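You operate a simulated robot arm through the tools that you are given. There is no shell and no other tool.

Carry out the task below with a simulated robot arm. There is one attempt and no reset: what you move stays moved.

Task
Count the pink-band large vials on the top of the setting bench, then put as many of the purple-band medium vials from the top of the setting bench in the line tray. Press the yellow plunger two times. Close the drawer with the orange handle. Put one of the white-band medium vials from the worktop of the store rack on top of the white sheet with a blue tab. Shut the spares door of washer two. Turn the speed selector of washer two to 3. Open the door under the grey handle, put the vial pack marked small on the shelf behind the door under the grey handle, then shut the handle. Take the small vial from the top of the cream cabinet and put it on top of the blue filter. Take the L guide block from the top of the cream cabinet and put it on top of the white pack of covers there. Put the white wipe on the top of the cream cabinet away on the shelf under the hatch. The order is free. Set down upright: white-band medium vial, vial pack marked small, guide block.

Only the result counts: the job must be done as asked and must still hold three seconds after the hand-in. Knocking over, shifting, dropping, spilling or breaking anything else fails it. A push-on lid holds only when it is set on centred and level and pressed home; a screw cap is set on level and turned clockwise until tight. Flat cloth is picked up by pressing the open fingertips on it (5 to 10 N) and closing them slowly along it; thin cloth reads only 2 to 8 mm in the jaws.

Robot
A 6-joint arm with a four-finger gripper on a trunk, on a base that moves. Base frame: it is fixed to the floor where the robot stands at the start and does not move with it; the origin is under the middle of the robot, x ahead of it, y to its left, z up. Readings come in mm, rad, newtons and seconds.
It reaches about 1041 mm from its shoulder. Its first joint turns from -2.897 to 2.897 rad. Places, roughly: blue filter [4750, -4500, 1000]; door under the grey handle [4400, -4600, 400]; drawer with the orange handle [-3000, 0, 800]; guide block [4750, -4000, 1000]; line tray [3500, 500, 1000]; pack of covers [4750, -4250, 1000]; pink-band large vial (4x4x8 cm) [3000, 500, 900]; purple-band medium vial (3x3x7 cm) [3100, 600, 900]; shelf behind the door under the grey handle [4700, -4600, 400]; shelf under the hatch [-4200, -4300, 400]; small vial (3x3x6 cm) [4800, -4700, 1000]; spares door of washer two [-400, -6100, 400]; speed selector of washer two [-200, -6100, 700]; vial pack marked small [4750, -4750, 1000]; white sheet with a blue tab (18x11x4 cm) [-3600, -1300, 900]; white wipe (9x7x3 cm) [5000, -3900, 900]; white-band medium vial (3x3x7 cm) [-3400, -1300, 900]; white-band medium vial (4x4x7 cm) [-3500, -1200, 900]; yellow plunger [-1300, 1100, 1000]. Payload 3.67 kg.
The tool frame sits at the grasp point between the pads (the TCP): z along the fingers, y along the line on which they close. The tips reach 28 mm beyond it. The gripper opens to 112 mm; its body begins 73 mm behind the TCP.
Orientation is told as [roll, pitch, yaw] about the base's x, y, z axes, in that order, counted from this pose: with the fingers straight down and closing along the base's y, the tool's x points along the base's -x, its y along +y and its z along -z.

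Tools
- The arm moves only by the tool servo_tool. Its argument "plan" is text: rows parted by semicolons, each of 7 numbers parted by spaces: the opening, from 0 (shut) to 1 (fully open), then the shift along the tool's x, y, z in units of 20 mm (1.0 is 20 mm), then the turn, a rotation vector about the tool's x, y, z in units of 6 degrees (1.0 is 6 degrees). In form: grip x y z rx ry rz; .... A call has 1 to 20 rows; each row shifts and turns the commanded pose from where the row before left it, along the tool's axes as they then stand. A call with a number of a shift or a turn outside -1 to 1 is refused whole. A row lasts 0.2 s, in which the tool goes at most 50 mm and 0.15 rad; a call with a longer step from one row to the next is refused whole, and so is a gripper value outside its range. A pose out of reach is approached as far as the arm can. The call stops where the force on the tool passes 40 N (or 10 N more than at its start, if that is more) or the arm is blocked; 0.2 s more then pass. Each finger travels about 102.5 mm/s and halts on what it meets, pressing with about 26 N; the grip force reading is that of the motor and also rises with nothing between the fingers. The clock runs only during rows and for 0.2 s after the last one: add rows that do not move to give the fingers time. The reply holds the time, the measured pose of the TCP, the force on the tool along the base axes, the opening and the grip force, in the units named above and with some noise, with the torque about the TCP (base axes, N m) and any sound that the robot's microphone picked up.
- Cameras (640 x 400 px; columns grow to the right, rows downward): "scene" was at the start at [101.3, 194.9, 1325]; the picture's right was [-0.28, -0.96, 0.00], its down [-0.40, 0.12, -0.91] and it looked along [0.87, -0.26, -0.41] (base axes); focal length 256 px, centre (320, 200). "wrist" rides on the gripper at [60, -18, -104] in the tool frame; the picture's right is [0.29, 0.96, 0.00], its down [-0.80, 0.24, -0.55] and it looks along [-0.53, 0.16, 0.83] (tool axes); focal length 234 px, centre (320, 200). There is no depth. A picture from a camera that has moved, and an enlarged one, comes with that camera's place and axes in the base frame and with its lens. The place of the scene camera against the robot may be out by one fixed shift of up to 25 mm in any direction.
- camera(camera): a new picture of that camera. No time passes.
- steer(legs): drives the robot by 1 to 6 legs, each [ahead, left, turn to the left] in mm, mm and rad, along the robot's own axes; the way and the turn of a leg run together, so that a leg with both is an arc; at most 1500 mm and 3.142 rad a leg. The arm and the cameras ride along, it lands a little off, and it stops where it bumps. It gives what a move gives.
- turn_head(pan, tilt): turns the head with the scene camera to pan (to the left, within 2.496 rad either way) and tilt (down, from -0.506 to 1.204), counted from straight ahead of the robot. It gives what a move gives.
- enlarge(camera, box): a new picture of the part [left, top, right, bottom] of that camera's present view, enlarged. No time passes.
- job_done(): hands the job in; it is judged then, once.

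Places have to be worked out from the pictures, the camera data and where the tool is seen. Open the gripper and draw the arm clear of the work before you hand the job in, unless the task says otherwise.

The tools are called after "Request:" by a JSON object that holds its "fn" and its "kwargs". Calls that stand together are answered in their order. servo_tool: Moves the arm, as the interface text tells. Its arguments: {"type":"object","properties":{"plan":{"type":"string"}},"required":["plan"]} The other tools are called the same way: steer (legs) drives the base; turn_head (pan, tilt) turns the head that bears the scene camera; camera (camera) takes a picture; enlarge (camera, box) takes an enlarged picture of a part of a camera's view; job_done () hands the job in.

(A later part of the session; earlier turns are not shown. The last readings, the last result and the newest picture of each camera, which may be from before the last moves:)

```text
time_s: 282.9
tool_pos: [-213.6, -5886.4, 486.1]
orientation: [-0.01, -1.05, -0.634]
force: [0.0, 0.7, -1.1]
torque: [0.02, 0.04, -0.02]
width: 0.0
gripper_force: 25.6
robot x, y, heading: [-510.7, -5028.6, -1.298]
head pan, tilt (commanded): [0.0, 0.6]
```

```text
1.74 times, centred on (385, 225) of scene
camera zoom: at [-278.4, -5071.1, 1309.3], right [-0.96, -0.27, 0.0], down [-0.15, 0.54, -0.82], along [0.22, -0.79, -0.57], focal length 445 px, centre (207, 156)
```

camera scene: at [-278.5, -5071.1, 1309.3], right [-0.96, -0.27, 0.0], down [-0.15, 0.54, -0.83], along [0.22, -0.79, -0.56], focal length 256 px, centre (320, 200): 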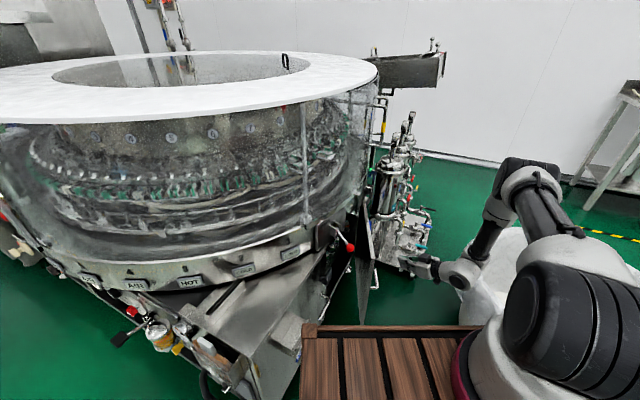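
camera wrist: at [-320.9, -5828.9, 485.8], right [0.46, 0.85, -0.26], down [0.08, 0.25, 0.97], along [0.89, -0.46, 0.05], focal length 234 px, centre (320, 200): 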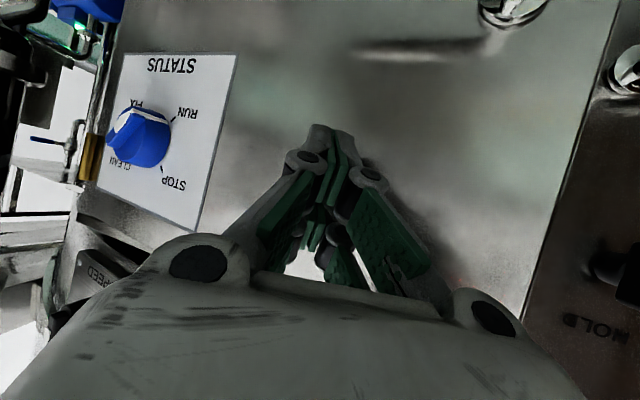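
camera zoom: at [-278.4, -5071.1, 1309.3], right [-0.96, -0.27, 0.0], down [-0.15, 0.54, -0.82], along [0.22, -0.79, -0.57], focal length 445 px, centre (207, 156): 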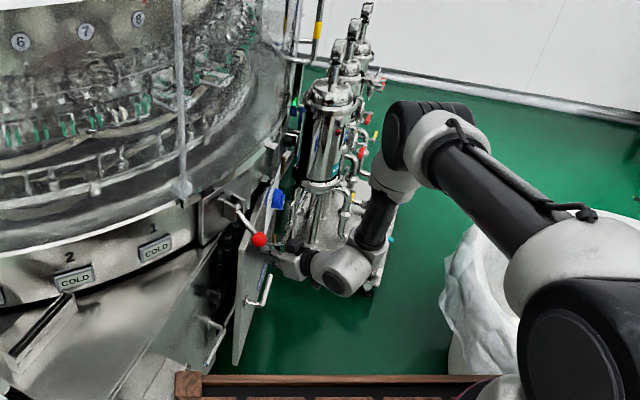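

The door is nearly shut and the hand passes below the drain lever. I keep pushing in 10 mm rows until it seats.

Request:
{"fn": "servo_tool", "kwargs": {"plan": "0 -0.19 0.33 0.33 0 0 0;0 -0.19 0.33 0.33 0 0 0;0 -0.19 0.33 0.33 0 0 0;0 -0.19 0.33 0.33 0 0 0;0 0 0 0 0 0 0"}}

Request:
{"fn": "camera", "kwargs": {"camera": "wrist"}}

Request:
{"fn": "enlarge", "kwargs": {"camera": "scene", "box": [290, 110, 480, 340]}}

```text
time_s: 284.1
tool_pos: [-172.9, -5883.3, 487.0]
orientation: [-0.009, -1.053, -0.634]
force: [-0.5, 1.0, 0.0]
torque: [-0.04, 0.01, 0.0]
width: 0.0
gripper_force: 26.6
robot x, y, heading: [-507.1, -5028.1, -1.299]
head pan, tilt (commanded): [0.0, 0.6]
```

```text
taken
camera wrist: at [-280.6, -5825.7, 486.2], right [0.46, 0.85, -0.25], down [0.08, 0.25, 0.97], along [0.89, -0.46, 0.05], focal length 234 px, centre (320, 200)
```

wrist: 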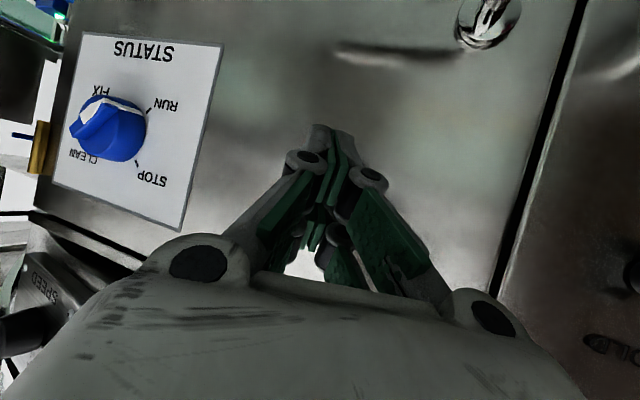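

```text
1.74 times, centred on (385, 225) of scene
camera zoom: at [-278.4, -5071.1, 1309.3], right [-0.96, -0.27, 0.0], down [-0.15, 0.54, -0.82], along [0.22, -0.79, -0.57], focal length 445 px, centre (207, 156)
```

zoom: 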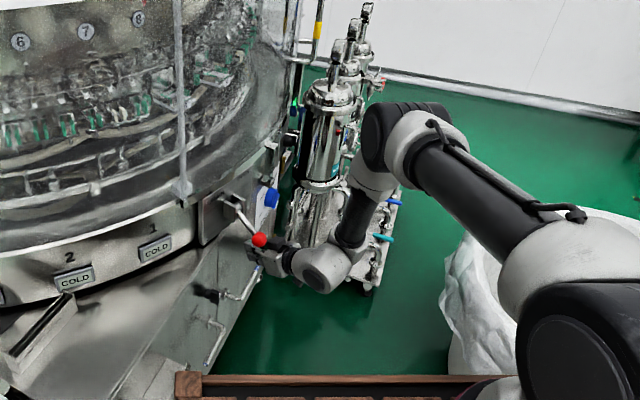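

Almost flush with the power box front. A few more small rows until I feel the stop.

Request:
{"fn": "servo_tool", "kwargs": {"plan": "0 -0.1 0.17 0.17 0 0 0;0 -0.1 0.17 0.17 0 0 0;0 -0.1 0.17 0.17 0 0 0;0 -0.1 0.17 0.17 0 0 0;0 -0.1 0.17 0.17 0 0 0;0 0 0 0 0 0 0"}}

Request:
{"fn": "camera", "kwargs": {"camera": "wrist"}}

```text
time_s: 285.2
tool_pos: [-156.2, -5880.5, 487.4]
orientation: [-0.006, -1.048, -0.644]
force: [-7.6, 0.8, 0.9]
torque: [-0.03, -0.11, -0.07]
width: 0.1
gripper_force: 26.2
robot x, y, heading: [-507.7, -5027.6, -1.305]
head pan, tilt (commanded): [0.0, 0.6]
stopped in row 5: the force on the tool passed its limit at 50 N (the readings are from after the stop); the commanded pose is now the measured one
```

```text
taken
camera wrist: at [-262.1, -5824.0, 486.2], right [0.47, 0.85, -0.25], down [0.08, 0.24, 0.97], along [0.88, -0.47, 0.04], focal length 234 px, centre (320, 200)
```

wrist: 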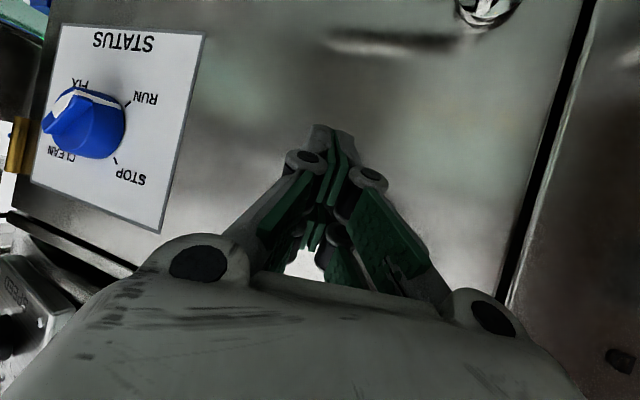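

The 50 N stop shows the door is home. I back straight off to the west and check it.

Request:
{"fn": "servo_tool", "kwargs": {"plan": "0 0.19 -0.33 -0.33 0 0 0;0 0.38 -0.66 -0.66 0 0 0;0 0.38 -0.66 -0.66 0 0 0;0 0.38 -0.66 -0.66 0 0 0;0 0.38 -0.66 -0.66 0 0 0;0 0.38 -0.66 -0.66 0 0 0;0 0.38 -0.66 -0.66 0 0 0;0 0.38 -0.66 -0.66 0 0 0;0 0.38 -0.66 -0.66 0 0 0;0 0 0 0 0 0 0"}}

Request:
{"fn": "camera", "kwargs": {"camera": "wrist"}}

Request:
{"fn": "enlarge", "kwargs": {"camera": "scene", "box": [270, 160, 430, 340]}}

```text
time_s: 287.4
tool_pos: [-324.7, -5891.7, 486.6]
orientation: [-0.006, -1.049, -0.644]
force: [-0.3, -0.8, 0.5]
torque: [-0.02, -0.01, -0.02]
width: 0.2
gripper_force: 26.0
robot x, y, heading: [-506.4, -5028.4, -1.305]
head pan, tilt (commanded): [0.0, 0.6]
```

```text
taken
camera wrist: at [-432.4, -5833.9, 486.6], right [0.46, 0.85, -0.25], down [0.08, 0.24, 0.97], along [0.88, -0.47, 0.05], focal length 234 px, centre (320, 200)
```

wrist: 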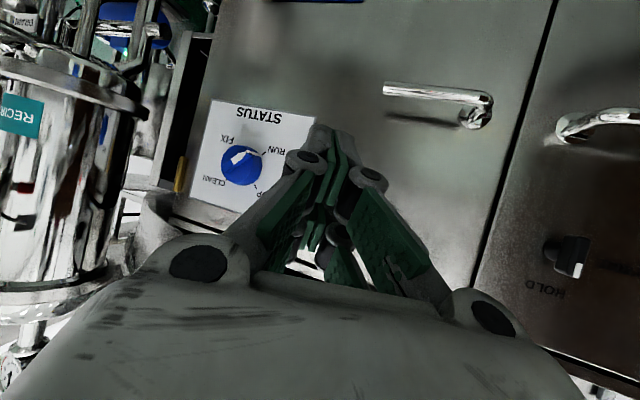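

```text
2.22 times, centred on (350, 250) of scene
camera zoom: at [-278.9, -5071.2, 1309.3], right [-0.96, -0.27, 0.0], down [-0.15, 0.54, -0.82], along [0.22, -0.8, -0.57], focal length 569 px, centre (253, 89)
```

zoom: 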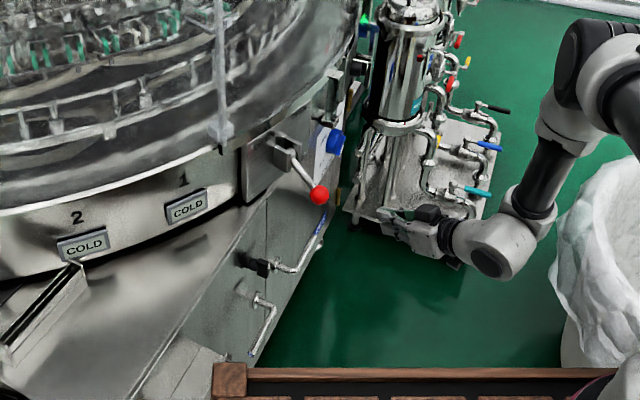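

The spares door is flush and shut. Now the speed selector: I raise the arm vertically with the same tilt so the wrist camera can view its plate.

Request:
{"fn": "servo_tool", "kwargs": {"plan": "0 -0.86 0 -0.49 0 0 0;0 -0.86 0 -0.49 0 0 0;0 -0.86 0 -0.49 0 0 0;0 -0.86 0 -0.49 0 0 0;0 -0.86 0 -0.49 0 0 0;0 -0.86 0 -0.49 0 0 0;0 -0.86 0 -0.49 0 0 0;0 -0.86 0 -0.49 0 0 0;0 -0.86 0 -0.49 0 0 0;0 -0.86 0 -0.49 0 0 0;0 -0.86 0 -0.49 0 0 0;0 -0.86 0 -0.49 0 0 0;0 -0.86 0 -0.49 0 0 0;0 -0.86 0 -0.49 0 0 0"}}

Request:
{"fn": "camera", "kwargs": {"camera": "wrist"}}

Request:
{"fn": "camera", "kwargs": {"camera": "scene"}}

```text
time_s: 290.4
tool_pos: [-325.3, -5893.3, 764.5]
orientation: [-0.009, -1.049, -0.642]
force: [0.3, 0.6, 0.3]
torque: [0.01, -0.05, 0.02]
width: 0.1
gripper_force: 25.5
robot x, y, heading: [-509.1, -5027.1, -1.302]
head pan, tilt (commanded): [0.0, 0.6]
```

```text
taken
camera wrist: at [-431.9, -5835.0, 764.1], right [0.46, 0.85, -0.25], down [0.08, 0.24, 0.97], along [0.88, -0.47, 0.05], focal length 234 px, centre (320, 200)
```

wrist: 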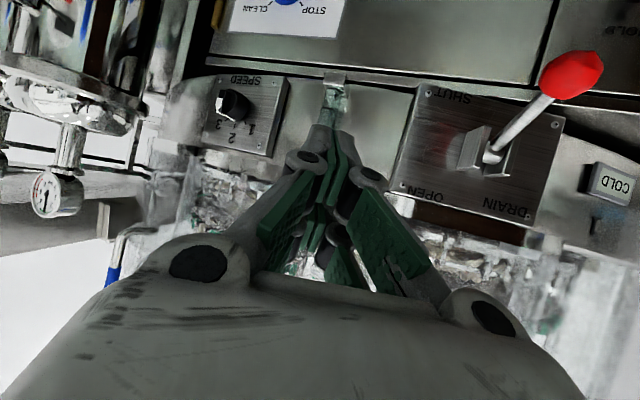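

```text
taken
camera scene: at [-278.9, -5071.3, 1309.3], right [-0.96, -0.27, 0.0], down [-0.15, 0.54, -0.82], along [0.22, -0.8, -0.57], focal length 256 px, centre (320, 200)
```

scene: 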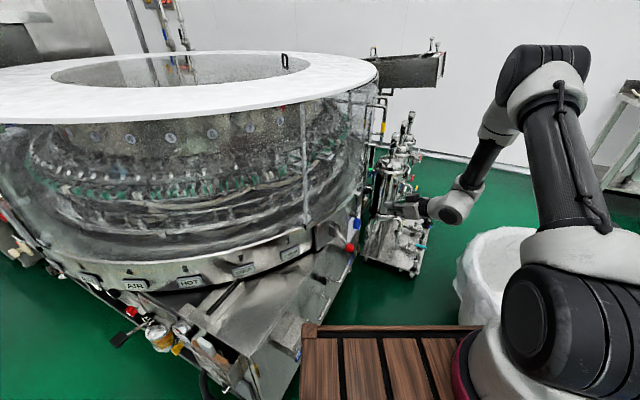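

Request:
{"fn": "enlarge", "kwargs": {"camera": "wrist", "box": [180, 50, 310, 170]}}

```text
3.33 times, centred on (245, 110) of wrist
camera zoom: at [-431.9, -5835.0, 764.1], right [0.46, 0.85, -0.25], down [0.08, 0.24, 0.97], along [0.88, -0.47, 0.05], focal length 781 px, centre (570, 500)
```

zoom: 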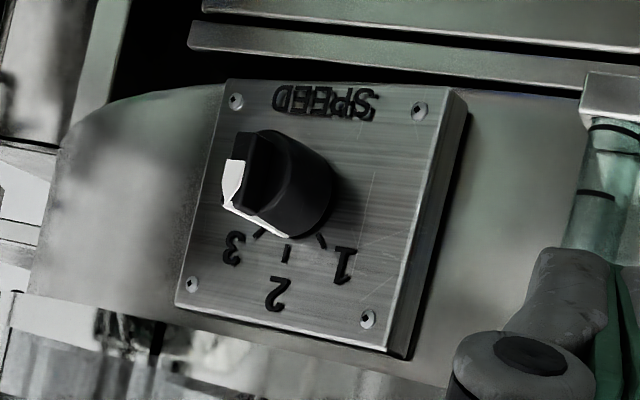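

The plate is actually vertical, knob axis nearly due west at ≈(−198, −6126, 682), pointer at 2, so 3 is 45° clockwise. I rotate the base to face −y and ease it into the gap to get the knob into comfortable reach.

Request:
{"fn": "steer", "kwargs": {"legs": [[0, 0, -0.268], [115, 30, 0]]}}

Request:
{"fn": "camera", "kwargs": {"camera": "wrist"}}

Request:
{"fn": "camera", "kwargs": {"camera": "scene"}}

```text
time_s: 292.6
tool_pos: [-530.5, -6025.4, 763.6]
orientation: [-0.006, -1.049, -0.912]
force: [0.6, 0.7, 0.2]
torque: [0.0, 0.0, 0.04]
width: 0.0
gripper_force: 25.8
robot x, y, heading: [-478.2, -5145.9, -1.574]
head pan, tilt (commanded): [0.0, 0.6]
```

```text
taken
camera wrist: at [-617.7, -5941.8, 763.8], right [0.67, 0.7, -0.25], down [0.14, 0.21, 0.97], along [0.73, -0.69, 0.05], focal length 234 px, centre (320, 200)
```

wrist: 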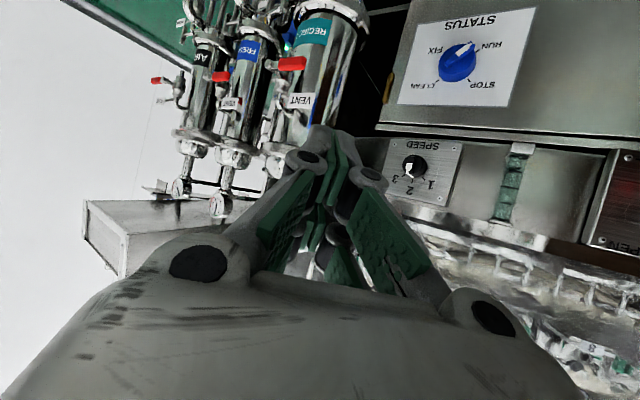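

```text
taken
camera scene: at [-269.5, -5247.7, 1309.3], right [-1.0, 0.0, 0.0], down [0.0, 0.57, -0.82], along [0.0, -0.82, -0.57], focal length 256 px, centre (320, 200)
```

scene: 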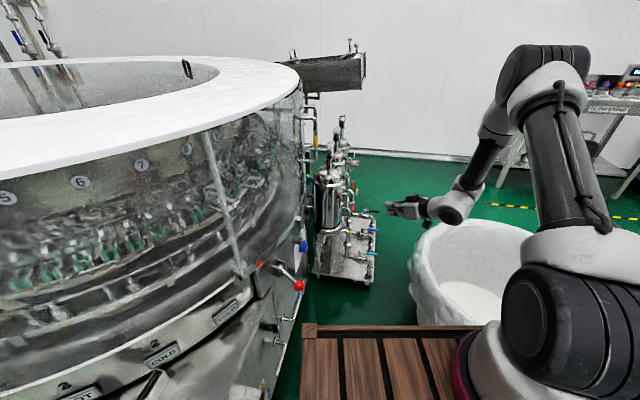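

Good placement. I zoom on the selector from here to refine its position.

Request:
{"fn": "enlarge", "kwargs": {"camera": "wrist", "box": [360, 120, 480, 220]}}

```text
4.00 times, centred on (420, 170) of wrist
camera zoom: at [-617.7, -5941.8, 763.8], right [0.67, 0.7, -0.25], down [0.14, 0.21, 0.97], along [0.73, -0.69, 0.05], focal length 937 px, centre (-80, 320)
```

zoom: 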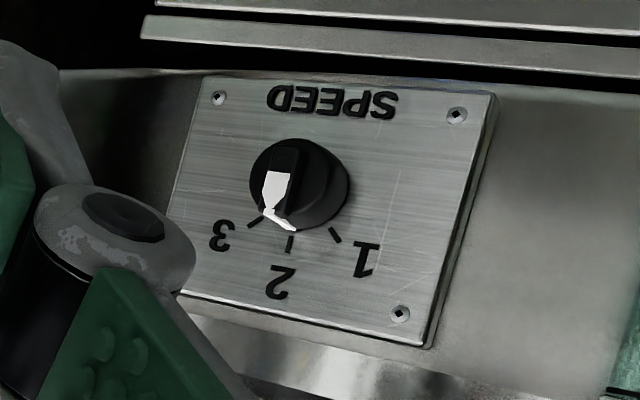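

Triangulated: knob axis at ≈(−195, −6130, 681), diameter ~45 mm with a vertical ridge bar. I rotate the tool to point horizontally east (yaw +47°, then pitch to ~86°), keeping the TCP in place, and open the gripper.

Request:
{"fn": "servo_tool", "kwargs": {"plan": "0.3 0 0 0 -0.855 0 -0.491;0.6 0 0 0 -0.855 0 -0.491;0.65 0 0 0 -0.855 0 -0.491;0.65 0 0 0 -0.855 0 -0.491;0.65 0 0 0 -0.855 0 -0.491;0.65 0 0 0 -0.855 0 -0.491;0.65 0 0 0 -0.855 0 -0.491;0.65 0 0 0 -0.855 0 -0.491;0.65 0 0 0 0 -0.86 0;0.65 0 0 0 0 -0.86 0;0.65 0 0 0 0 -0.86 0;0.65 0 0 0 0 -0.86 0;0.65 0 0 0 0 -0.86 0;0.65 0 0 0 0 0 0"}}

Request:
{"fn": "camera", "kwargs": {"camera": "wrist"}}

Request:
{"fn": "camera", "kwargs": {"camera": "scene"}}

```text
time_s: 295.6
tool_pos: [-529.5, -6025.0, 764.6]
orientation: [-0.042, -1.497, -0.051]
force: [-0.4, -0.1, 0.0]
torque: [0.01, -0.02, 0.03]
width: 72.6
gripper_force: 0.0
robot x, y, heading: [-474.9, -5145.4, -1.57]
head pan, tilt (commanded): [0.0, 0.6]
```

```text
taken
camera wrist: at [-639.9, -6034.5, 712.2], right [0.07, 0.95, -0.29], down [-0.47, 0.29, 0.83], along [0.88, 0.08, 0.47], focal length 234 px, centre (320, 200)
```

wrist: 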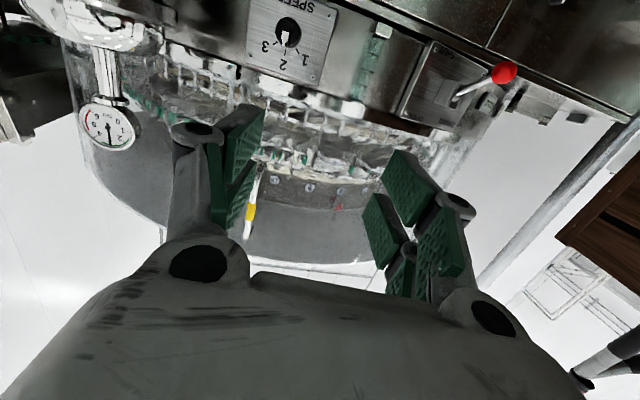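

```text
taken
camera scene: at [-269.5, -5247.7, 1309.3], right [-1.0, 0.0, 0.0], down [0.0, 0.57, -0.82], along [0.0, -0.82, -0.57], focal length 256 px, centre (320, 200)
```

scene: 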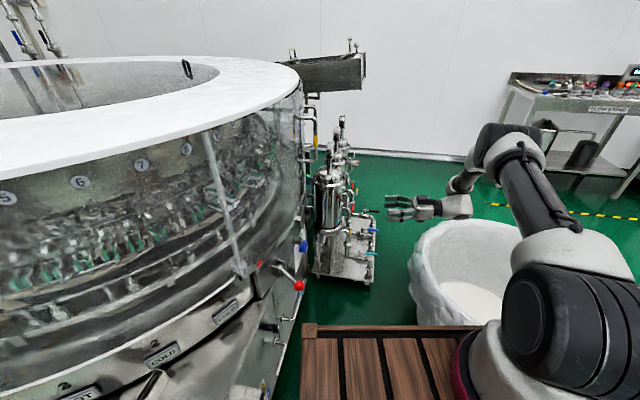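

The tool points east and the selector is ahead-left. I move to a pre-grasp ~110 mm in front of the knob.

Request:
{"fn": "servo_tool", "kwargs": {"plan": "0.65 0.244 -0.284 0.915 0 0 0;0.65 0.244 -0.284 0.915 0 0 0;0.65 0.244 -0.284 0.915 0 0 0;0.65 0.244 -0.284 0.915 0 0 0;0.65 0.244 -0.284 0.915 0 0 0;0.65 0.244 -0.284 0.915 0 0 0;0.65 0.244 -0.284 0.915 0 0 0;0.65 0.244 -0.284 0.915 0 0 0;0.65 0.244 -0.284 0.915 0 0 0;0.65 0.244 -0.284 0.915 0 0 0;0.65 0.244 -0.284 0.915 0 0 0;0.65 0 0 0 0 0 0"}}

Request:
{"fn": "camera", "kwargs": {"camera": "wrist"}}

Request:
{"fn": "camera", "kwargs": {"camera": "scene"}}

```text
time_s: 298.2
tool_pos: [-339.2, -6107.7, 695.3]
orientation: [-0.035, -1.497, -0.056]
force: [0.8, 0.6, -0.7]
torque: [0.01, 0.03, 0.02]
width: 73.0
gripper_force: 0.1
robot x, y, heading: [-475.8, -5143.9, -1.572]
head pan, tilt (commanded): [0.0, 0.6]
```

```text
taken
camera wrist: at [-448.9, -6115.0, 644.2], right [0.07, 0.95, -0.29], down [-0.47, 0.29, 0.84], along [0.88, 0.08, 0.47], focal length 234 px, centre (320, 200)
```

wrist: 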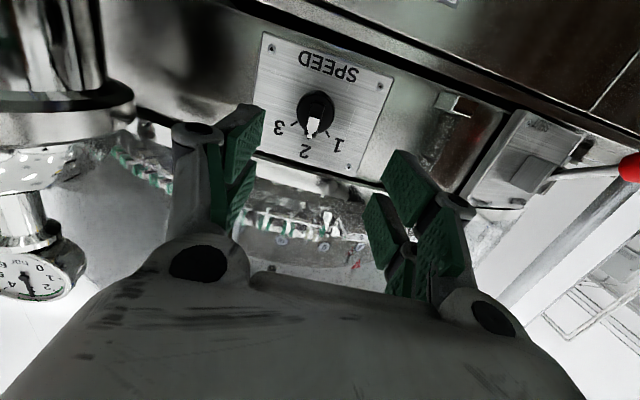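

```text
taken
camera scene: at [-269.4, -5247.7, 1309.3], right [-1.0, 0.0, 0.0], down [0.0, 0.57, -0.82], along [0.0, -0.82, -0.57], focal length 256 px, centre (320, 200)
```

scene: 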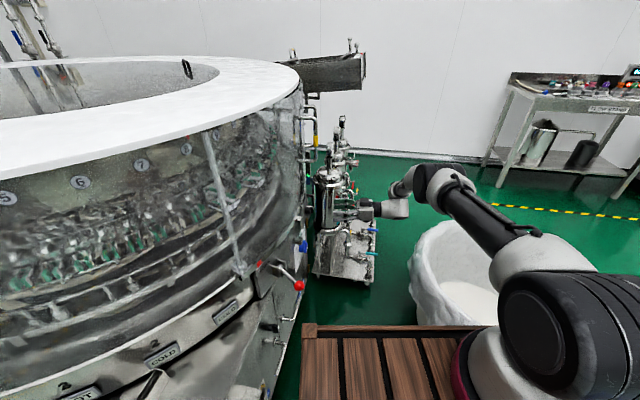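

The knob is nearly on axis. I zoom to measure the residual offset precisely.

Request:
{"fn": "enlarge", "kwargs": {"camera": "wrist", "box": [250, 40, 400, 180]}}

```text
2.86 times, centred on (325, 110) of wrist
camera zoom: at [-448.9, -6115.0, 644.2], right [0.07, 0.95, -0.29], down [-0.47, 0.29, 0.84], along [0.88, 0.08, 0.47], focal length 669 px, centre (306, 457)
```

zoom: 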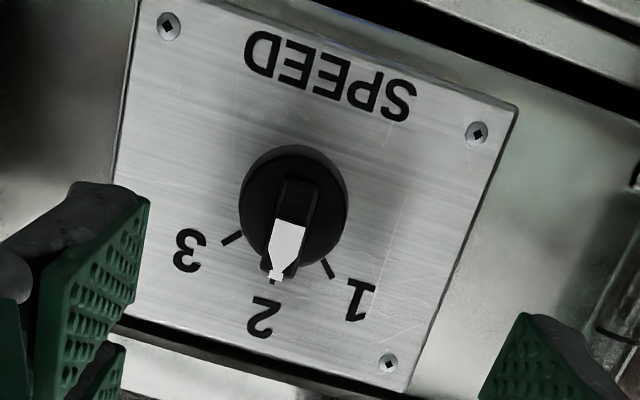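

Offset is only (+5, −6) mm. I advance ~106 mm onto the knob with the jaws open, in small rows.

Request:
{"fn": "servo_tool", "kwargs": {"plan": "0.65 0.06 -0.045 0.9 0 0 0;0.65 0.06 -0.045 0.9 0 0 0;0.65 0.06 -0.045 0.9 0 0 0;0.65 0.06 -0.045 0.9 0 0 0;0.65 0.06 -0.045 0.9 0 0 0;0.65 0.06 -0.045 0.5 0 0 0;0.65 0 0 0.3 0 0 0;0.65 0 0 0 0 0 0"}}

Request:
{"fn": "camera", "kwargs": {"camera": "wrist"}}

```text
time_s: 300.0
tool_pos: [-235.1, -6121.4, 680.8]
orientation: [-0.029, -1.498, -0.061]
force: [-0.2, 0.1, 0.4]
torque: [-0.02, -0.03, -0.05]
width: 72.9
gripper_force: 0.1
robot x, y, heading: [-478.4, -5145.9, -1.567]
head pan, tilt (commanded): [0.0, 0.6]
```

```text
taken
camera wrist: at [-344.5, -6130.2, 628.6], right [0.07, 0.95, -0.29], down [-0.47, 0.29, 0.84], along [0.88, 0.08, 0.47], focal length 234 px, centre (320, 200)
```

wrist: 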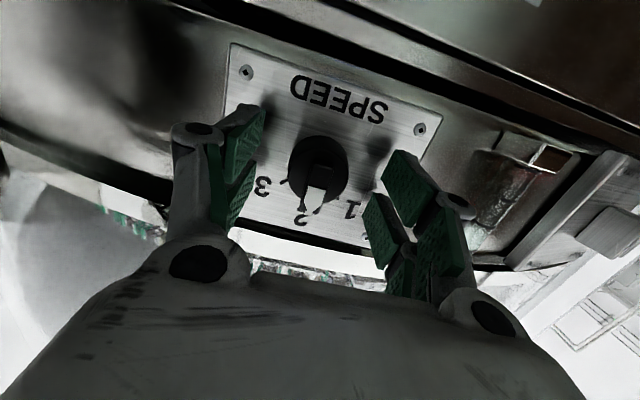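

The knob is centred between the pads. I close the jaws on it.

Request:
{"fn": "servo_tool", "kwargs": {"plan": "0.5 0 0 0 0 0 0;0.4 0 0 0 0 0 0;0.2 0 0 0 0 0 0;0.1 0 0 0 0 0 0;0.1 0 0 0 0 0 0"}}

Request:
{"fn": "camera", "kwargs": {"camera": "wrist"}}

```text
time_s: 301.2
tool_pos: [-235.6, -6121.9, 682.1]
orientation: [-0.037, -1.497, -0.054]
force: [1.2, -5.6, 0.6]
torque: [0.04, 0.13, -0.11]
width: 34.9
gripper_force: 44.6
robot x, y, heading: [-478.0, -5145.2, -1.567]
head pan, tilt (commanded): [0.0, 0.6]
```

```text
taken
camera wrist: at [-344.6, -6130.5, 628.7], right [0.07, 0.95, -0.29], down [-0.47, 0.29, 0.83], along [0.88, 0.08, 0.47], focal length 234 px, centre (320, 200)
```

wrist: 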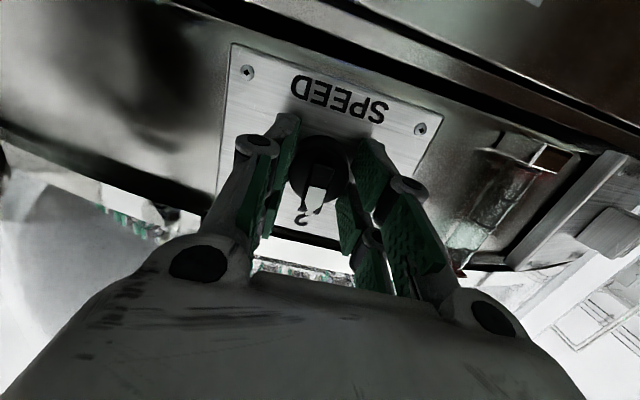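

Firm hold (35 mm). I turn clockwise 45° about the tool axis in small rows.

Request:
{"fn": "servo_tool", "kwargs": {"plan": "0.1 0 0 0 0 0 0.5;0.1 0 0 0 0 0 0.7;0.1 0 0 0 0 0 0.7;0.1 0 0 0 0 0 0.7;0.1 0 0 0 0 0 0.7;0.1 0 0 0 0 0 0.7;0.1 0 0 0 0 0 0.7;0.1 0 0 0 0 0 0.7;0.1 0 0 0 0 0 0.7;0.1 0 0 0 0 0 0.7;0.1 0 0 0 0 0 0.7;0.1 0 0 0 0 0 0"}}

Request:
{"fn": "camera", "kwargs": {"camera": "wrist"}}

```text
time_s: 303.8
tool_pos: [-234.9, -6121.1, 680.9]
orientation: [1.469, -0.784, -1.589]
force: [15.8, -2.4, 12.9]
torque: [-0.02, -0.08, 0.22]
width: 34.7
gripper_force: 45.3
robot x, y, heading: [-475.9, -5146.2, -1.567]
head pan, tilt (commanded): [0.0, 0.6]
```

```text
taken
camera wrist: at [-340.0, -6082.0, 634.2], right [0.11, 0.88, 0.47], down [-0.53, -0.34, 0.77], along [0.84, -0.34, 0.43], focal length 234 px, centre (320, 200)
```

wrist: 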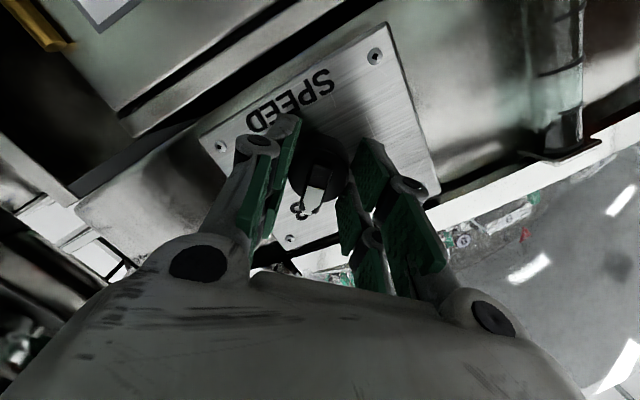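

The pointer now lines up with 3. I open the jaws, back off straight along the tool axis, and verify.

Request:
{"fn": "servo_tool", "kwargs": {"plan": "0.4 0 0 0 0 0 0;0.65 0 0 0 0 0 0;0.65 0 0 0 0 0 0;0.65 0 0 -0.5 0 0 0;0.65 0 0 -1 0 0 0;0.65 0 0 -1 0 0 0;0.65 0 0 -1 0 0 0;0.65 0 0 -1 0 0 0;0.65 0 0 0 0 0 0"}}

Request:
{"fn": "camera", "kwargs": {"camera": "wrist"}}

Request:
{"fn": "enlarge", "kwargs": {"camera": "wrist", "box": [250, 40, 400, 180]}}

```text
time_s: 305.8
tool_pos: [-325.6, -6111.9, 688.5]
orientation: [1.466, -0.786, -1.589]
force: [0.3, 0.2, 0.5]
torque: [0.0, 0.02, -0.01]
width: 72.7
gripper_force: 0.2
robot x, y, heading: [-477.9, -5147.7, -1.568]
head pan, tilt (commanded): [0.0, 0.6]
```

```text
taken
camera wrist: at [-430.8, -6073.4, 639.9], right [0.11, 0.88, 0.47], down [-0.53, -0.35, 0.77], along [0.84, -0.34, 0.43], focal length 234 px, centre (320, 200)
```

wrist: 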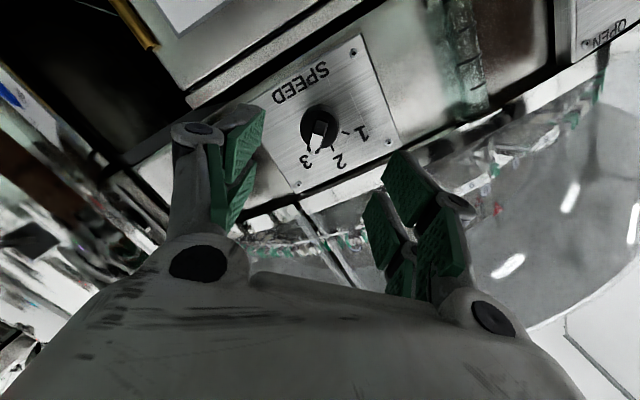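

```text
2.86 times, centred on (325, 110) of wrist
camera zoom: at [-430.8, -6073.4, 639.9], right [0.11, 0.88, 0.47], down [-0.53, -0.35, 0.77], along [0.84, -0.34, 0.43], focal length 669 px, centre (306, 457)
```

zoom: 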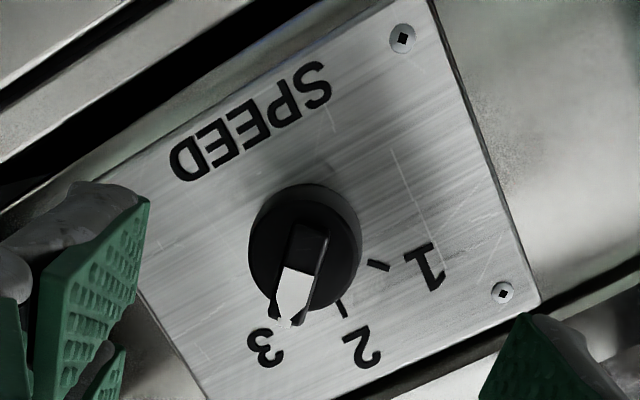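

The pointer is exactly on 3. I undo the wrist roll and retreat along the same path.

Request:
{"fn": "servo_tool", "kwargs": {"plan": "0.65 0 0 -0.5 0 0 -0.7;0.65 0 0 -0.5 0 0 -0.7;0.65 0 0 0 0 0 -0.7;0.65 0 0 0 0 0 -0.7;0.65 0 0 0 0 0 -0.7;0.65 0 0 0 0 0 -0.7;0.65 0 0 0 0 0 -0.7;0.65 0 0 0 0 0 -0.7;0.65 0 0 0 0 0 -0.7;0.65 0 0 0 0 0 -0.7;0.65 0 0 0 0 0 -0.5"}}

Request:
{"fn": "servo_tool", "kwargs": {"plan": "0.65 -0.3 0.3 -0.92 0 0 0;0.65 -0.3 0.3 -0.92 0 0 0;0.65 -0.3 0.3 -0.92 0 0 0;0.65 -0.3 0.3 -0.92 0 0 0;0.65 -0.3 0.3 -0.92 0 0 0;0.65 -0.3 0.3 -0.92 0 0 0;0.65 -0.3 0.3 -0.92 0 0 0;0.65 -0.3 0.3 -0.92 0 0 0;0.65 -0.3 0.3 -0.92 0 0 0;0.65 0 0 0 0 0.86 0;0.65 0 0 0 0 0.86 0;0.65 0 0 0 0 0.86 0;0.65 0 0 0 0 0.86 0;0.65 0 0 0 0 0.86 0"}}

Request:
{"fn": "servo_tool", "kwargs": {"plan": "0.65 0 0 0 0.855 0 0.491;0.65 0 0 0 0.855 0 0.491;0.65 0 0 0 0.855 0 0.491;0.65 0 0 0 0.855 0 0.491;0.65 0 0 0 0.855 0 0.491;0.65 0 0 0 0.855 0 0.491;0.65 0 0 0 0.855 0 0.491;0.65 0 0 0 0.855 0 0.491;0.65 0 0 0 0 1 0;0.65 0 0 0 0 1 0;0.65 0 0 0 0 1 0;0.65 0 0 0 0 1 0;0.65 0 0 0 0 1 0;0.65 0 0 0 0 1 0;0.65 0 0 0 0 1 0;0.65 0 0 0 0 1 0;0.65 0 0 0 0 1 0;0.65 0 0 0 0 1 0"}}

```text
time_s: 308.2
tool_pos: [-344.6, -6110.1, 690.1]
orientation: [-0.046, -1.498, -0.045]
force: [0.4, 0.2, 0.4]
torque: [-0.04, -0.02, 0.0]
width: 72.8
gripper_force: 0.0
robot x, y, heading: [-473.5, -5146.4, -1.571]
head pan, tilt (commanded): [0.0, 0.6]
```

```text
time_s: 311.2
tool_pos: [-501.1, -6042.3, 754.8]
orientation: [-0.005, -1.047, -0.088]
force: [0.3, 0.3, -0.1]
torque: [0.03, -0.01, 0.0]
width: 73.0
gripper_force: 0.1
robot x, y, heading: [-477.9, -5145.6, -1.566]
head pan, tilt (commanded): [0.0, 0.6]
```

```text
time_s: 315.0
tool_pos: [-501.6, -6041.9, 754.5]
orientation: [-0.003, -0.002, -0.916]
force: [0.1, 0.4, 0.2]
torque: [0.01, -0.02, -0.03]
width: 72.5
gripper_force: 0.0
robot x, y, heading: [-478.5, -5142.6, -1.572]
head pan, tilt (commanded): [0.0, 0.6]
```

I raise the arm and bring it back to the travel posture.

Request:
{"fn": "servo_tool", "kwargs": {"plan": "0.65 0 0 -1 0 0 0.32;0.65 0 0 -1 0 0 0.32;0.65 0 0 -1 0 0 0.32;0.65 0 0 -1 0 0 0.32;0.65 0 0 -1 0 0 0.32;0.65 0 0 -1 0 0 0.32;0.65 0 0 -1 0 0 0.32;0.65 0 0 -1 0 0 0.32;0.65 0 0 -1 0 0 0.32;0.65 0 0 -1 0 0 0.32;0.65 0 0 -1 0 0 0.32;0.65 0 0 -1 0 0 0.32;0.65 0 0 -1 0 0 0.32;0.65 0 0 -1 0 0 0.32;0.65 0 0 -1 0 0 0.32;0.65 0 0 -1 0 0 0.32;0.65 0 0 -1 0 0 0.32;0.65 0 0 -1 0 0 0.32;0.65 0 0 -1 0 0 0.32;0.65 0 0 -1 0 0 0.2"}}

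Request:
{"fn": "servo_tool", "kwargs": {"plan": "0.65 0.95 -0.58 0 0 0 0;0.65 0.95 -0.58 0 0 0 0;0.65 0.95 -0.58 0 0 0 0;0.65 0.95 -0.58 0 0 0 0;0.65 0.95 -0.58 0 0 0 0;0.65 0.95 -0.58 0 0 0 0;0.65 0.95 -0.58 0 0 0 0;0.65 0.95 -0.58 0 0 0 0;0.65 0.95 -0.58 0 0 0 0;0.65 0.95 -0.58 0 0 0 0;0.65 0.95 -0.58 0 0 0 0;0.65 0.95 -0.58 0 0 0 0;0.65 0.95 -0.58 0 0 0 0;0.65 0.95 -0.58 0 0 0 0;0.65 0.95 -0.58 0 0 0 0;0.65 0.95 -0.58 0 0 0 0"}}

Request:
{"fn": "steer", "kwargs": {"legs": [[-700, 0, 0]]}}

Request:
{"fn": "turn_head", "kwargs": {"pan": 1.4, "tilt": 0.3}}

Request:
{"fn": "camera", "kwargs": {"camera": "scene"}}

```text
time_s: 319.2
tool_pos: [-501.6, -6041.7, 1153.9]
orientation: [-0.002, -0.003, -1.576]
force: [0.5, -0.1, -0.8]
torque: [0.06, 0.0, 0.0]
width: 72.6
gripper_force: 0.1
robot x, y, heading: [-476.5, -5143.7, -1.566]
head pan, tilt (commanded): [0.0, 0.6]
```

```text
time_s: 322.6
tool_pos: [-684.0, -5737.6, 1153.6]
orientation: [-0.002, -0.003, -1.575]
force: [-0.9, 0.1, -0.4]
torque: [0.02, 0.02, 0.01]
width: 72.9
gripper_force: 0.0
robot x, y, heading: [-475.6, -5143.6, -1.56]
head pan, tilt (commanded): [0.0, 0.6]
```

```text
time_s: 326.4
tool_pos: [-682.6, -5040.6, 1154.7]
orientation: [-0.002, -0.004, -1.57]
force: [-0.4, -0.6, -0.3]
torque: [-0.01, -0.02, 0.0]
width: 72.8
gripper_force: 0.1
robot x, y, heading: [-481.4, -4447.6, -1.57]
head pan, tilt (commanded): [0.0, 0.6]
```

```text
time_s: 327.9
tool_pos: [-682.6, -5040.1, 1153.4]
orientation: [-0.003, -0.002, -1.572]
force: [0.4, 0.0, -0.4]
torque: [0.03, 0.0, 0.0]
width: 73.0
gripper_force: 0.0
robot x, y, heading: [-480.7, -4447.4, -1.565]
head pan, tilt (commanded): [1.4, 0.3]
```

```text
taken
camera scene: at [-179.9, -4475.9, 1336.8], right [-0.17, -0.99, 0.0], down [-0.29, 0.05, -0.96], along [0.94, -0.16, -0.3], focal length 256 px, centre (320, 200)
```

scene: 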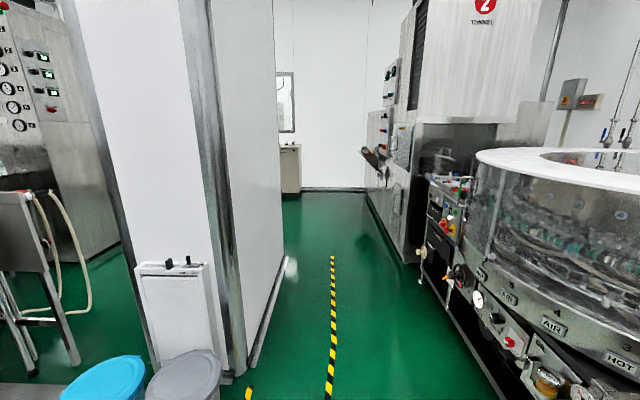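

There's a clear passage east between the partition and washer two; the cream cabinet is visible at its far end. I turn to face along it and drive through its middle.

Request:
{"fn": "steer", "kwargs": {"legs": [[0, 0, 1.385], [1300, -200, 0], [1400, 0, 0]]}}

Request:
{"fn": "turn_head", "kwargs": {"pan": 0.1, "tilt": 0.3}}

Request:
{"fn": "camera", "kwargs": {"camera": "scene"}}

```text
time_s: 344.7
tool_pos: [2720.6, -5510.9, 1154.9]
orientation: [-0.003, -0.003, -0.203]
force: [0.4, 0.0, -0.4]
torque: [0.01, 0.0, 0.01]
width: 73.0
gripper_force: 0.0
robot x, y, heading: [2177.8, -5191.8, -0.194]
head pan, tilt (commanded): [1.4, 0.3]
```

```text
time_s: 346.2
tool_pos: [2719.9, -5510.1, 1154.4]
orientation: [-0.001, -0.004, -0.202]
force: [-0.8, -0.1, -0.1]
torque: [-0.01, -0.03, 0.0]
width: 72.8
gripper_force: 0.0
robot x, y, heading: [2180.4, -5189.2, -0.197]
head pan, tilt (commanded): [0.099, 0.3]
```

```text
taken
camera scene: at [2327.4, -4987.9, 1336.8], right [-0.1, -1.0, 0.0], down [-0.29, 0.03, -0.96], along [0.95, -0.09, -0.3], focal length 256 px, centre (320, 200)
```

scene: 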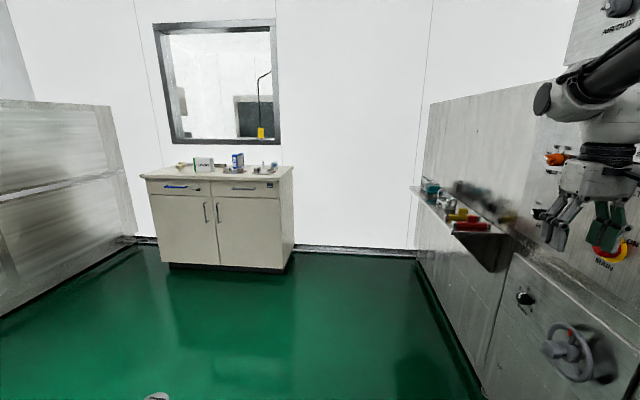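

Request:
{"fn": "enlarge", "kwargs": {"camera": "scene", "box": [130, 140, 310, 280]}}

Request:
{"fn": "enlarge", "kwargs": {"camera": "scene", "box": [130, 145, 300, 205]}}

```text
2.86 times, centred on (220, 210) of scene
camera zoom: at [2327.4, -4987.9, 1336.8], right [-0.1, -1.0, 0.0], down [-0.29, 0.03, -0.96], along [0.95, -0.09, -0.3], focal length 732 px, centre (606, 171)
```

zoom: 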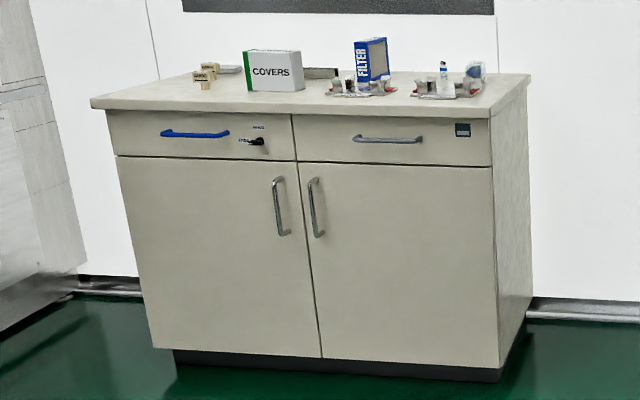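

```text
3.76 times, centred on (215, 175) of scene
camera zoom: at [2327.4, -4987.9, 1336.8], right [-0.1, -1.0, 0.0], down [-0.29, 0.03, -0.96], along [0.95, -0.09, -0.3], focal length 964 px, centre (715, 294)
```

zoom: 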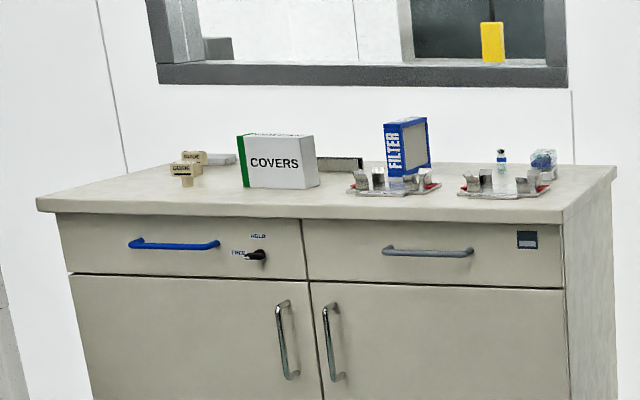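

The cream cabinet with COVERS pack, FILTER box, guide blocks, small vial and packs is ahead; its right-hand lower door is under the grey handle. I drive up in front of it.

Request:
{"fn": "steer", "kwargs": {"legs": [[900, 0, 0], [500, 700, 0.012]]}}

Request:
{"fn": "turn_head", "kwargs": {"pan": 0.15, "tilt": 0.45}}

Request:
{"fn": "camera", "kwargs": {"camera": "scene"}}

```text
time_s: 355.1
tool_pos: [4230.4, -5086.2, 1153.9]
orientation: [-0.001, -0.003, -0.199]
force: [-0.1, -0.2, -0.2]
torque: [-0.04, 0.04, 0.02]
width: 72.6
gripper_force: 0.1
robot x, y, heading: [3685.2, -4769.3, -0.188]
head pan, tilt (commanded): [0.099, 0.3]
```

```text
time_s: 355.8
tool_pos: [4232.0, -5085.1, 1154.5]
orientation: [-0.002, -0.004, -0.198]
force: [0.7, -0.1, 0.3]
torque: [0.01, 0.02, 0.02]
width: 73.0
gripper_force: 0.1
robot x, y, heading: [3690.5, -4769.9, -0.188]
head pan, tilt (commanded): [0.15, 0.45]
```

```text
taken
camera scene: at [3835.1, -4560.7, 1322.9], right [-0.04, -1.0, 0.0], down [-0.43, 0.02, -0.9], along [0.9, -0.04, -0.43], focal length 256 px, centre (320, 200)
```

scene: 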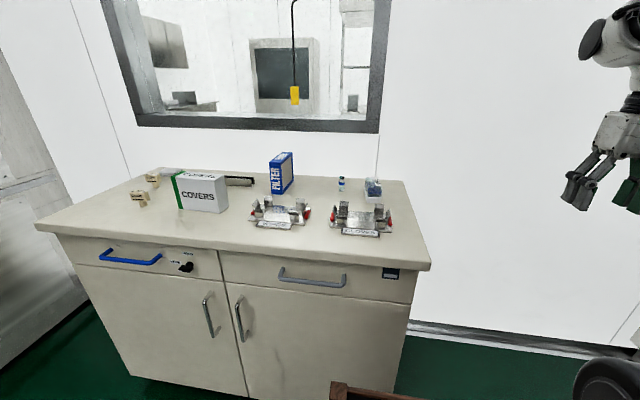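

Request:
{"fn": "enlarge", "kwargs": {"camera": "scene", "box": [100, 140, 260, 240]}}

Request:
{"fn": "enlarge", "kwargs": {"camera": "scene", "box": [240, 140, 400, 240]}}

Request:
{"fn": "enlarge", "kwargs": {"camera": "scene", "box": [80, 220, 440, 400]}}

```text
4.00 times, centred on (180, 190) of scene
camera zoom: at [3835.1, -4560.7, 1322.9], right [-0.04, -1.0, 0.0], down [-0.43, 0.02, -0.9], along [0.9, -0.04, -0.43], focal length 1024 px, centre (880, 240)
```

zoom: 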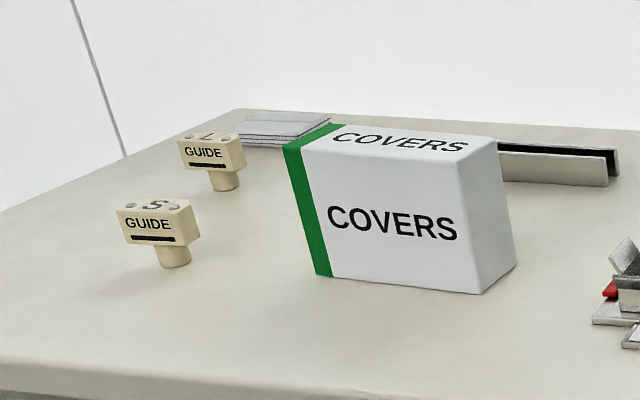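

```text
4.00 times, centred on (320, 190) of scene
camera zoom: at [3835.1, -4560.7, 1322.9], right [-0.04, -1.0, 0.0], down [-0.43, 0.02, -0.9], along [0.9, -0.04, -0.43], focal length 1024 px, centre (320, 240)
```

zoom: 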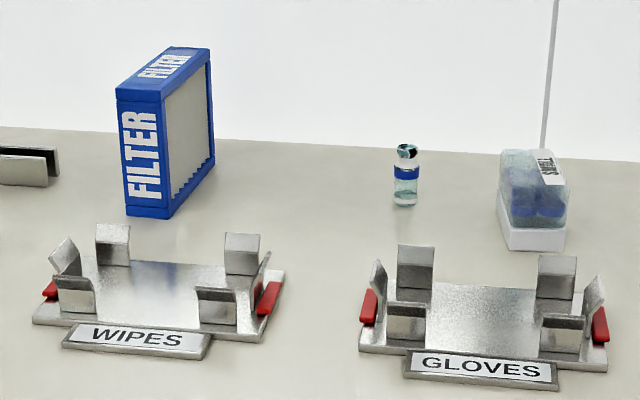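

```text
1.78 times, centred on (260, 310) of scene
camera zoom: at [3835.1, -4560.7, 1322.9], right [-0.04, -1.0, 0.0], down [-0.43, 0.02, -0.9], along [0.9, -0.04, -0.43], focal length 455 px, centre (427, 4)
```

zoom: 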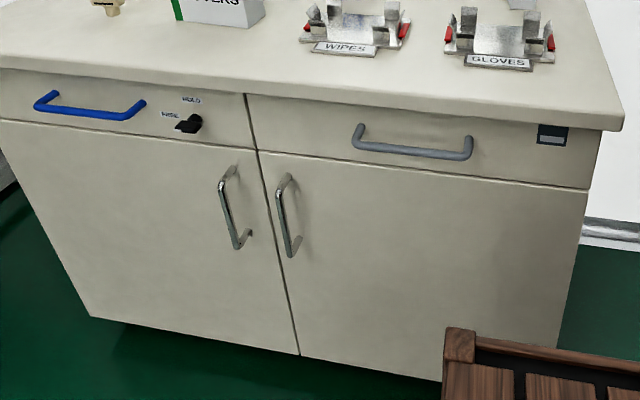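

I can make everything out: S and L guide blocks, COVERS pack, FILTER box, small vial, blister pack and the folded white wipe at the back left. I'll start with the small vial → filter, so I position the robot in front of those two.

Request:
{"fn": "steer", "kwargs": {"legs": [[0, 512, 0], [150, 0, 0]]}}

Request:
{"fn": "turn_head", "kwargs": {"pan": -0.1, "tilt": 0.6}}

Request:
{"fn": "camera", "kwargs": {"camera": "scene"}}

Request:
{"fn": "camera", "kwargs": {"camera": "wrist"}}

```text
time_s: 359.8
tool_pos: [4474.1, -4605.0, 1154.0]
orientation: [-0.004, -0.003, -0.193]
force: [0.0, 0.4, -0.5]
torque: [-0.03, -0.01, 0.0]
width: 73.1
gripper_force: 0.0
robot x, y, heading: [3928.2, -4290.2, -0.187]
head pan, tilt (commanded): [0.15, 0.45]
```

```text
time_s: 360.6
tool_pos: [4474.5, -4604.9, 1153.5]
orientation: [-0.004, -0.002, -0.193]
force: [0.5, 0.7, -0.6]
torque: [-0.02, 0.02, -0.01]
width: 72.8
gripper_force: 0.1
robot x, y, heading: [3932.3, -4288.1, -0.189]
head pan, tilt (commanded): [-0.099, 0.6]
```

```text
taken
camera scene: at [4069.5, -4101.8, 1309.3], right [-0.28, -0.96, 0.0], down [-0.54, 0.16, -0.83], along [0.79, -0.23, -0.56], focal length 256 px, centre (320, 200)
```

scene: 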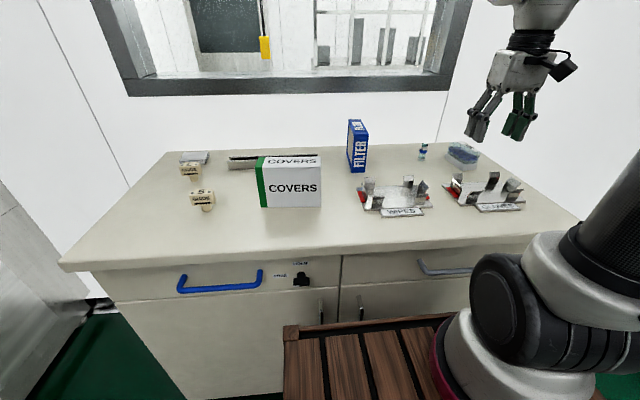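

```text
taken
camera wrist: at [4411.7, -4611.2, 1258.2], right [-0.1, 1.0, 0.0], down [0.83, 0.08, 0.56], along [0.55, 0.05, -0.83], focal length 234 px, centre (320, 200)
```

wrist: 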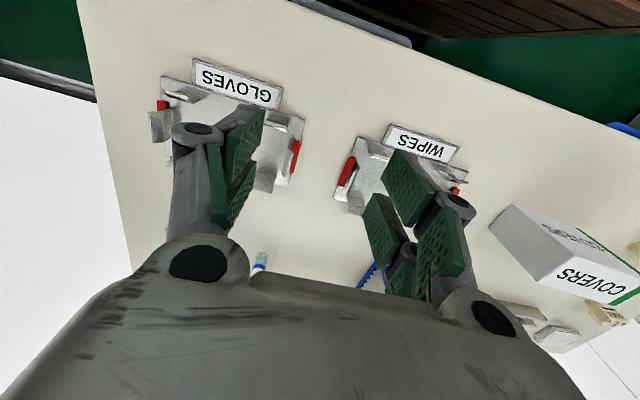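

The vial and filter edges show at the bottom of the wrist view. I move forward at height toward the small vial.

Request:
{"fn": "servo_tool", "kwargs": {"plan": "0.7 -0.95 -0.05 0 0 0 0;0.7 -0.95 -0.05 0 0 0 0;0.7 -0.95 -0.05 0 0 0 0;0.7 -0.95 -0.05 0 0 0 0;0.7 -0.95 -0.05 0 0 0 0;0.7 -0.95 -0.05 0 0 0 0;0.7 -0.95 -0.05 0 0 0 0;0.7 -0.95 -0.05 0 0 0 0;0.7 -0.95 -0.05 0 0 0 0;0.7 -0.95 -0.05 0 0 0 0;0.7 -0.95 -0.05 0 0 0 0;0.7 -0.95 -0.05 0 0 0 0;0.7 -0.95 -0.05 0 0 0 0;0.7 -0.95 -0.05 0 0 0 0;0.7 -0.95 -0.05 0 0 0 0;0.7 -0.95 -0.05 0 0 0 0;0.7 -0.95 -0.05 0 0 0 0;0.7 0 0 0 0 0 0"}}

Request:
{"fn": "camera", "kwargs": {"camera": "wrist"}}

Request:
{"fn": "camera", "kwargs": {"camera": "scene"}}

```text
time_s: 364.4
tool_pos: [4788.4, -4684.2, 1157.0]
orientation: [-0.002, -0.002, -0.193]
force: [0.3, -0.8, -0.2]
torque: [-0.01, 0.02, 0.0]
width: 78.4
gripper_force: 0.0
robot x, y, heading: [3931.8, -4287.3, -0.189]
head pan, tilt (commanded): [-0.099, 0.6]
```

```text
taken
camera wrist: at [4725.7, -4690.8, 1258.9], right [-0.1, 1.0, 0.0], down [0.83, 0.08, 0.56], along [0.55, 0.05, -0.83], focal length 234 px, centre (320, 200)
```

wrist: 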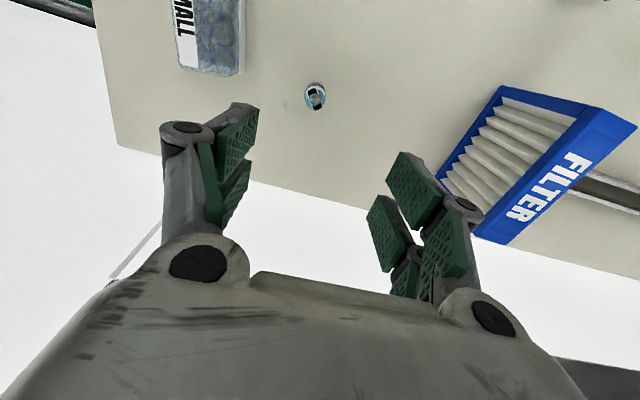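

```text
taken
camera scene: at [4069.5, -4101.9, 1309.3], right [-0.28, -0.96, 0.0], down [-0.54, 0.16, -0.83], along [0.79, -0.23, -0.56], focal length 256 px, centre (320, 200)
```

scene: 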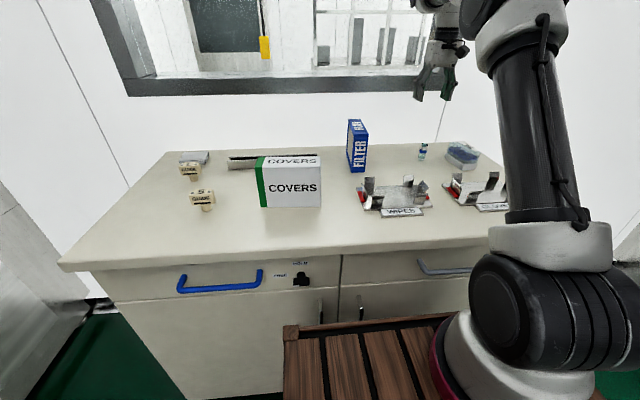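

The vial is right below (offset ≈ +14, −9 mm in tool x/y). I correct and descend to z≈1010 to re-measure.

Request:
{"fn": "servo_tool", "kwargs": {"plan": "0.7 0.09 -0.055 0.92 0 0 0;0.7 0.09 -0.055 0.92 0 0 0;0.7 0.09 -0.055 0.92 0 0 0;0.7 0.09 -0.055 0.92 0 0 0;0.7 0.09 -0.055 0.92 0 0 0;0.7 0.09 -0.055 0.92 0 0 0;0.7 0.09 -0.055 0.92 0 0 0;0.7 0.09 -0.055 0.92 0 0 0;0.7 0 0 0 0 0 0"}}

Request:
{"fn": "camera", "kwargs": {"camera": "wrist"}}

Request:
{"fn": "enlarge", "kwargs": {"camera": "wrist", "box": [220, 80, 420, 240]}}

```text
time_s: 366.4
tool_pos: [4772.7, -4689.7, 1008.8]
orientation: [-0.002, -0.004, -0.193]
force: [-0.3, 0.1, 0.2]
torque: [0.01, 0.0, -0.01]
width: 78.5
gripper_force: 0.0
robot x, y, heading: [3931.7, -4291.3, -0.188]
head pan, tilt (commanded): [-0.099, 0.6]
```

```text
taken
camera wrist: at [4710.5, -4696.4, 1112.8], right [-0.1, 1.0, 0.0], down [0.83, 0.08, 0.56], along [0.55, 0.05, -0.83], focal length 234 px, centre (320, 200)
```

wrist: 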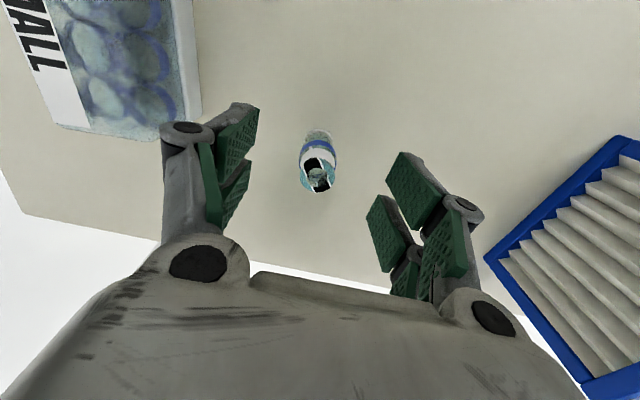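

```text
2.50 times, centred on (320, 160) of wrist
camera zoom: at [4710.5, -4696.4, 1112.8], right [-0.1, 1.0, 0.0], down [0.83, 0.08, 0.56], along [0.55, 0.05, -0.83], focal length 585 px, centre (320, 300)
```

zoom: 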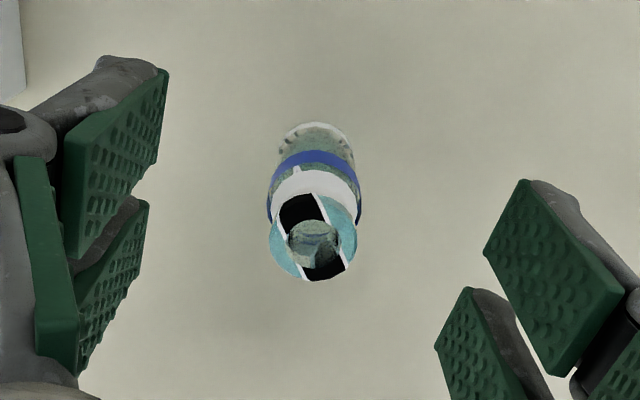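

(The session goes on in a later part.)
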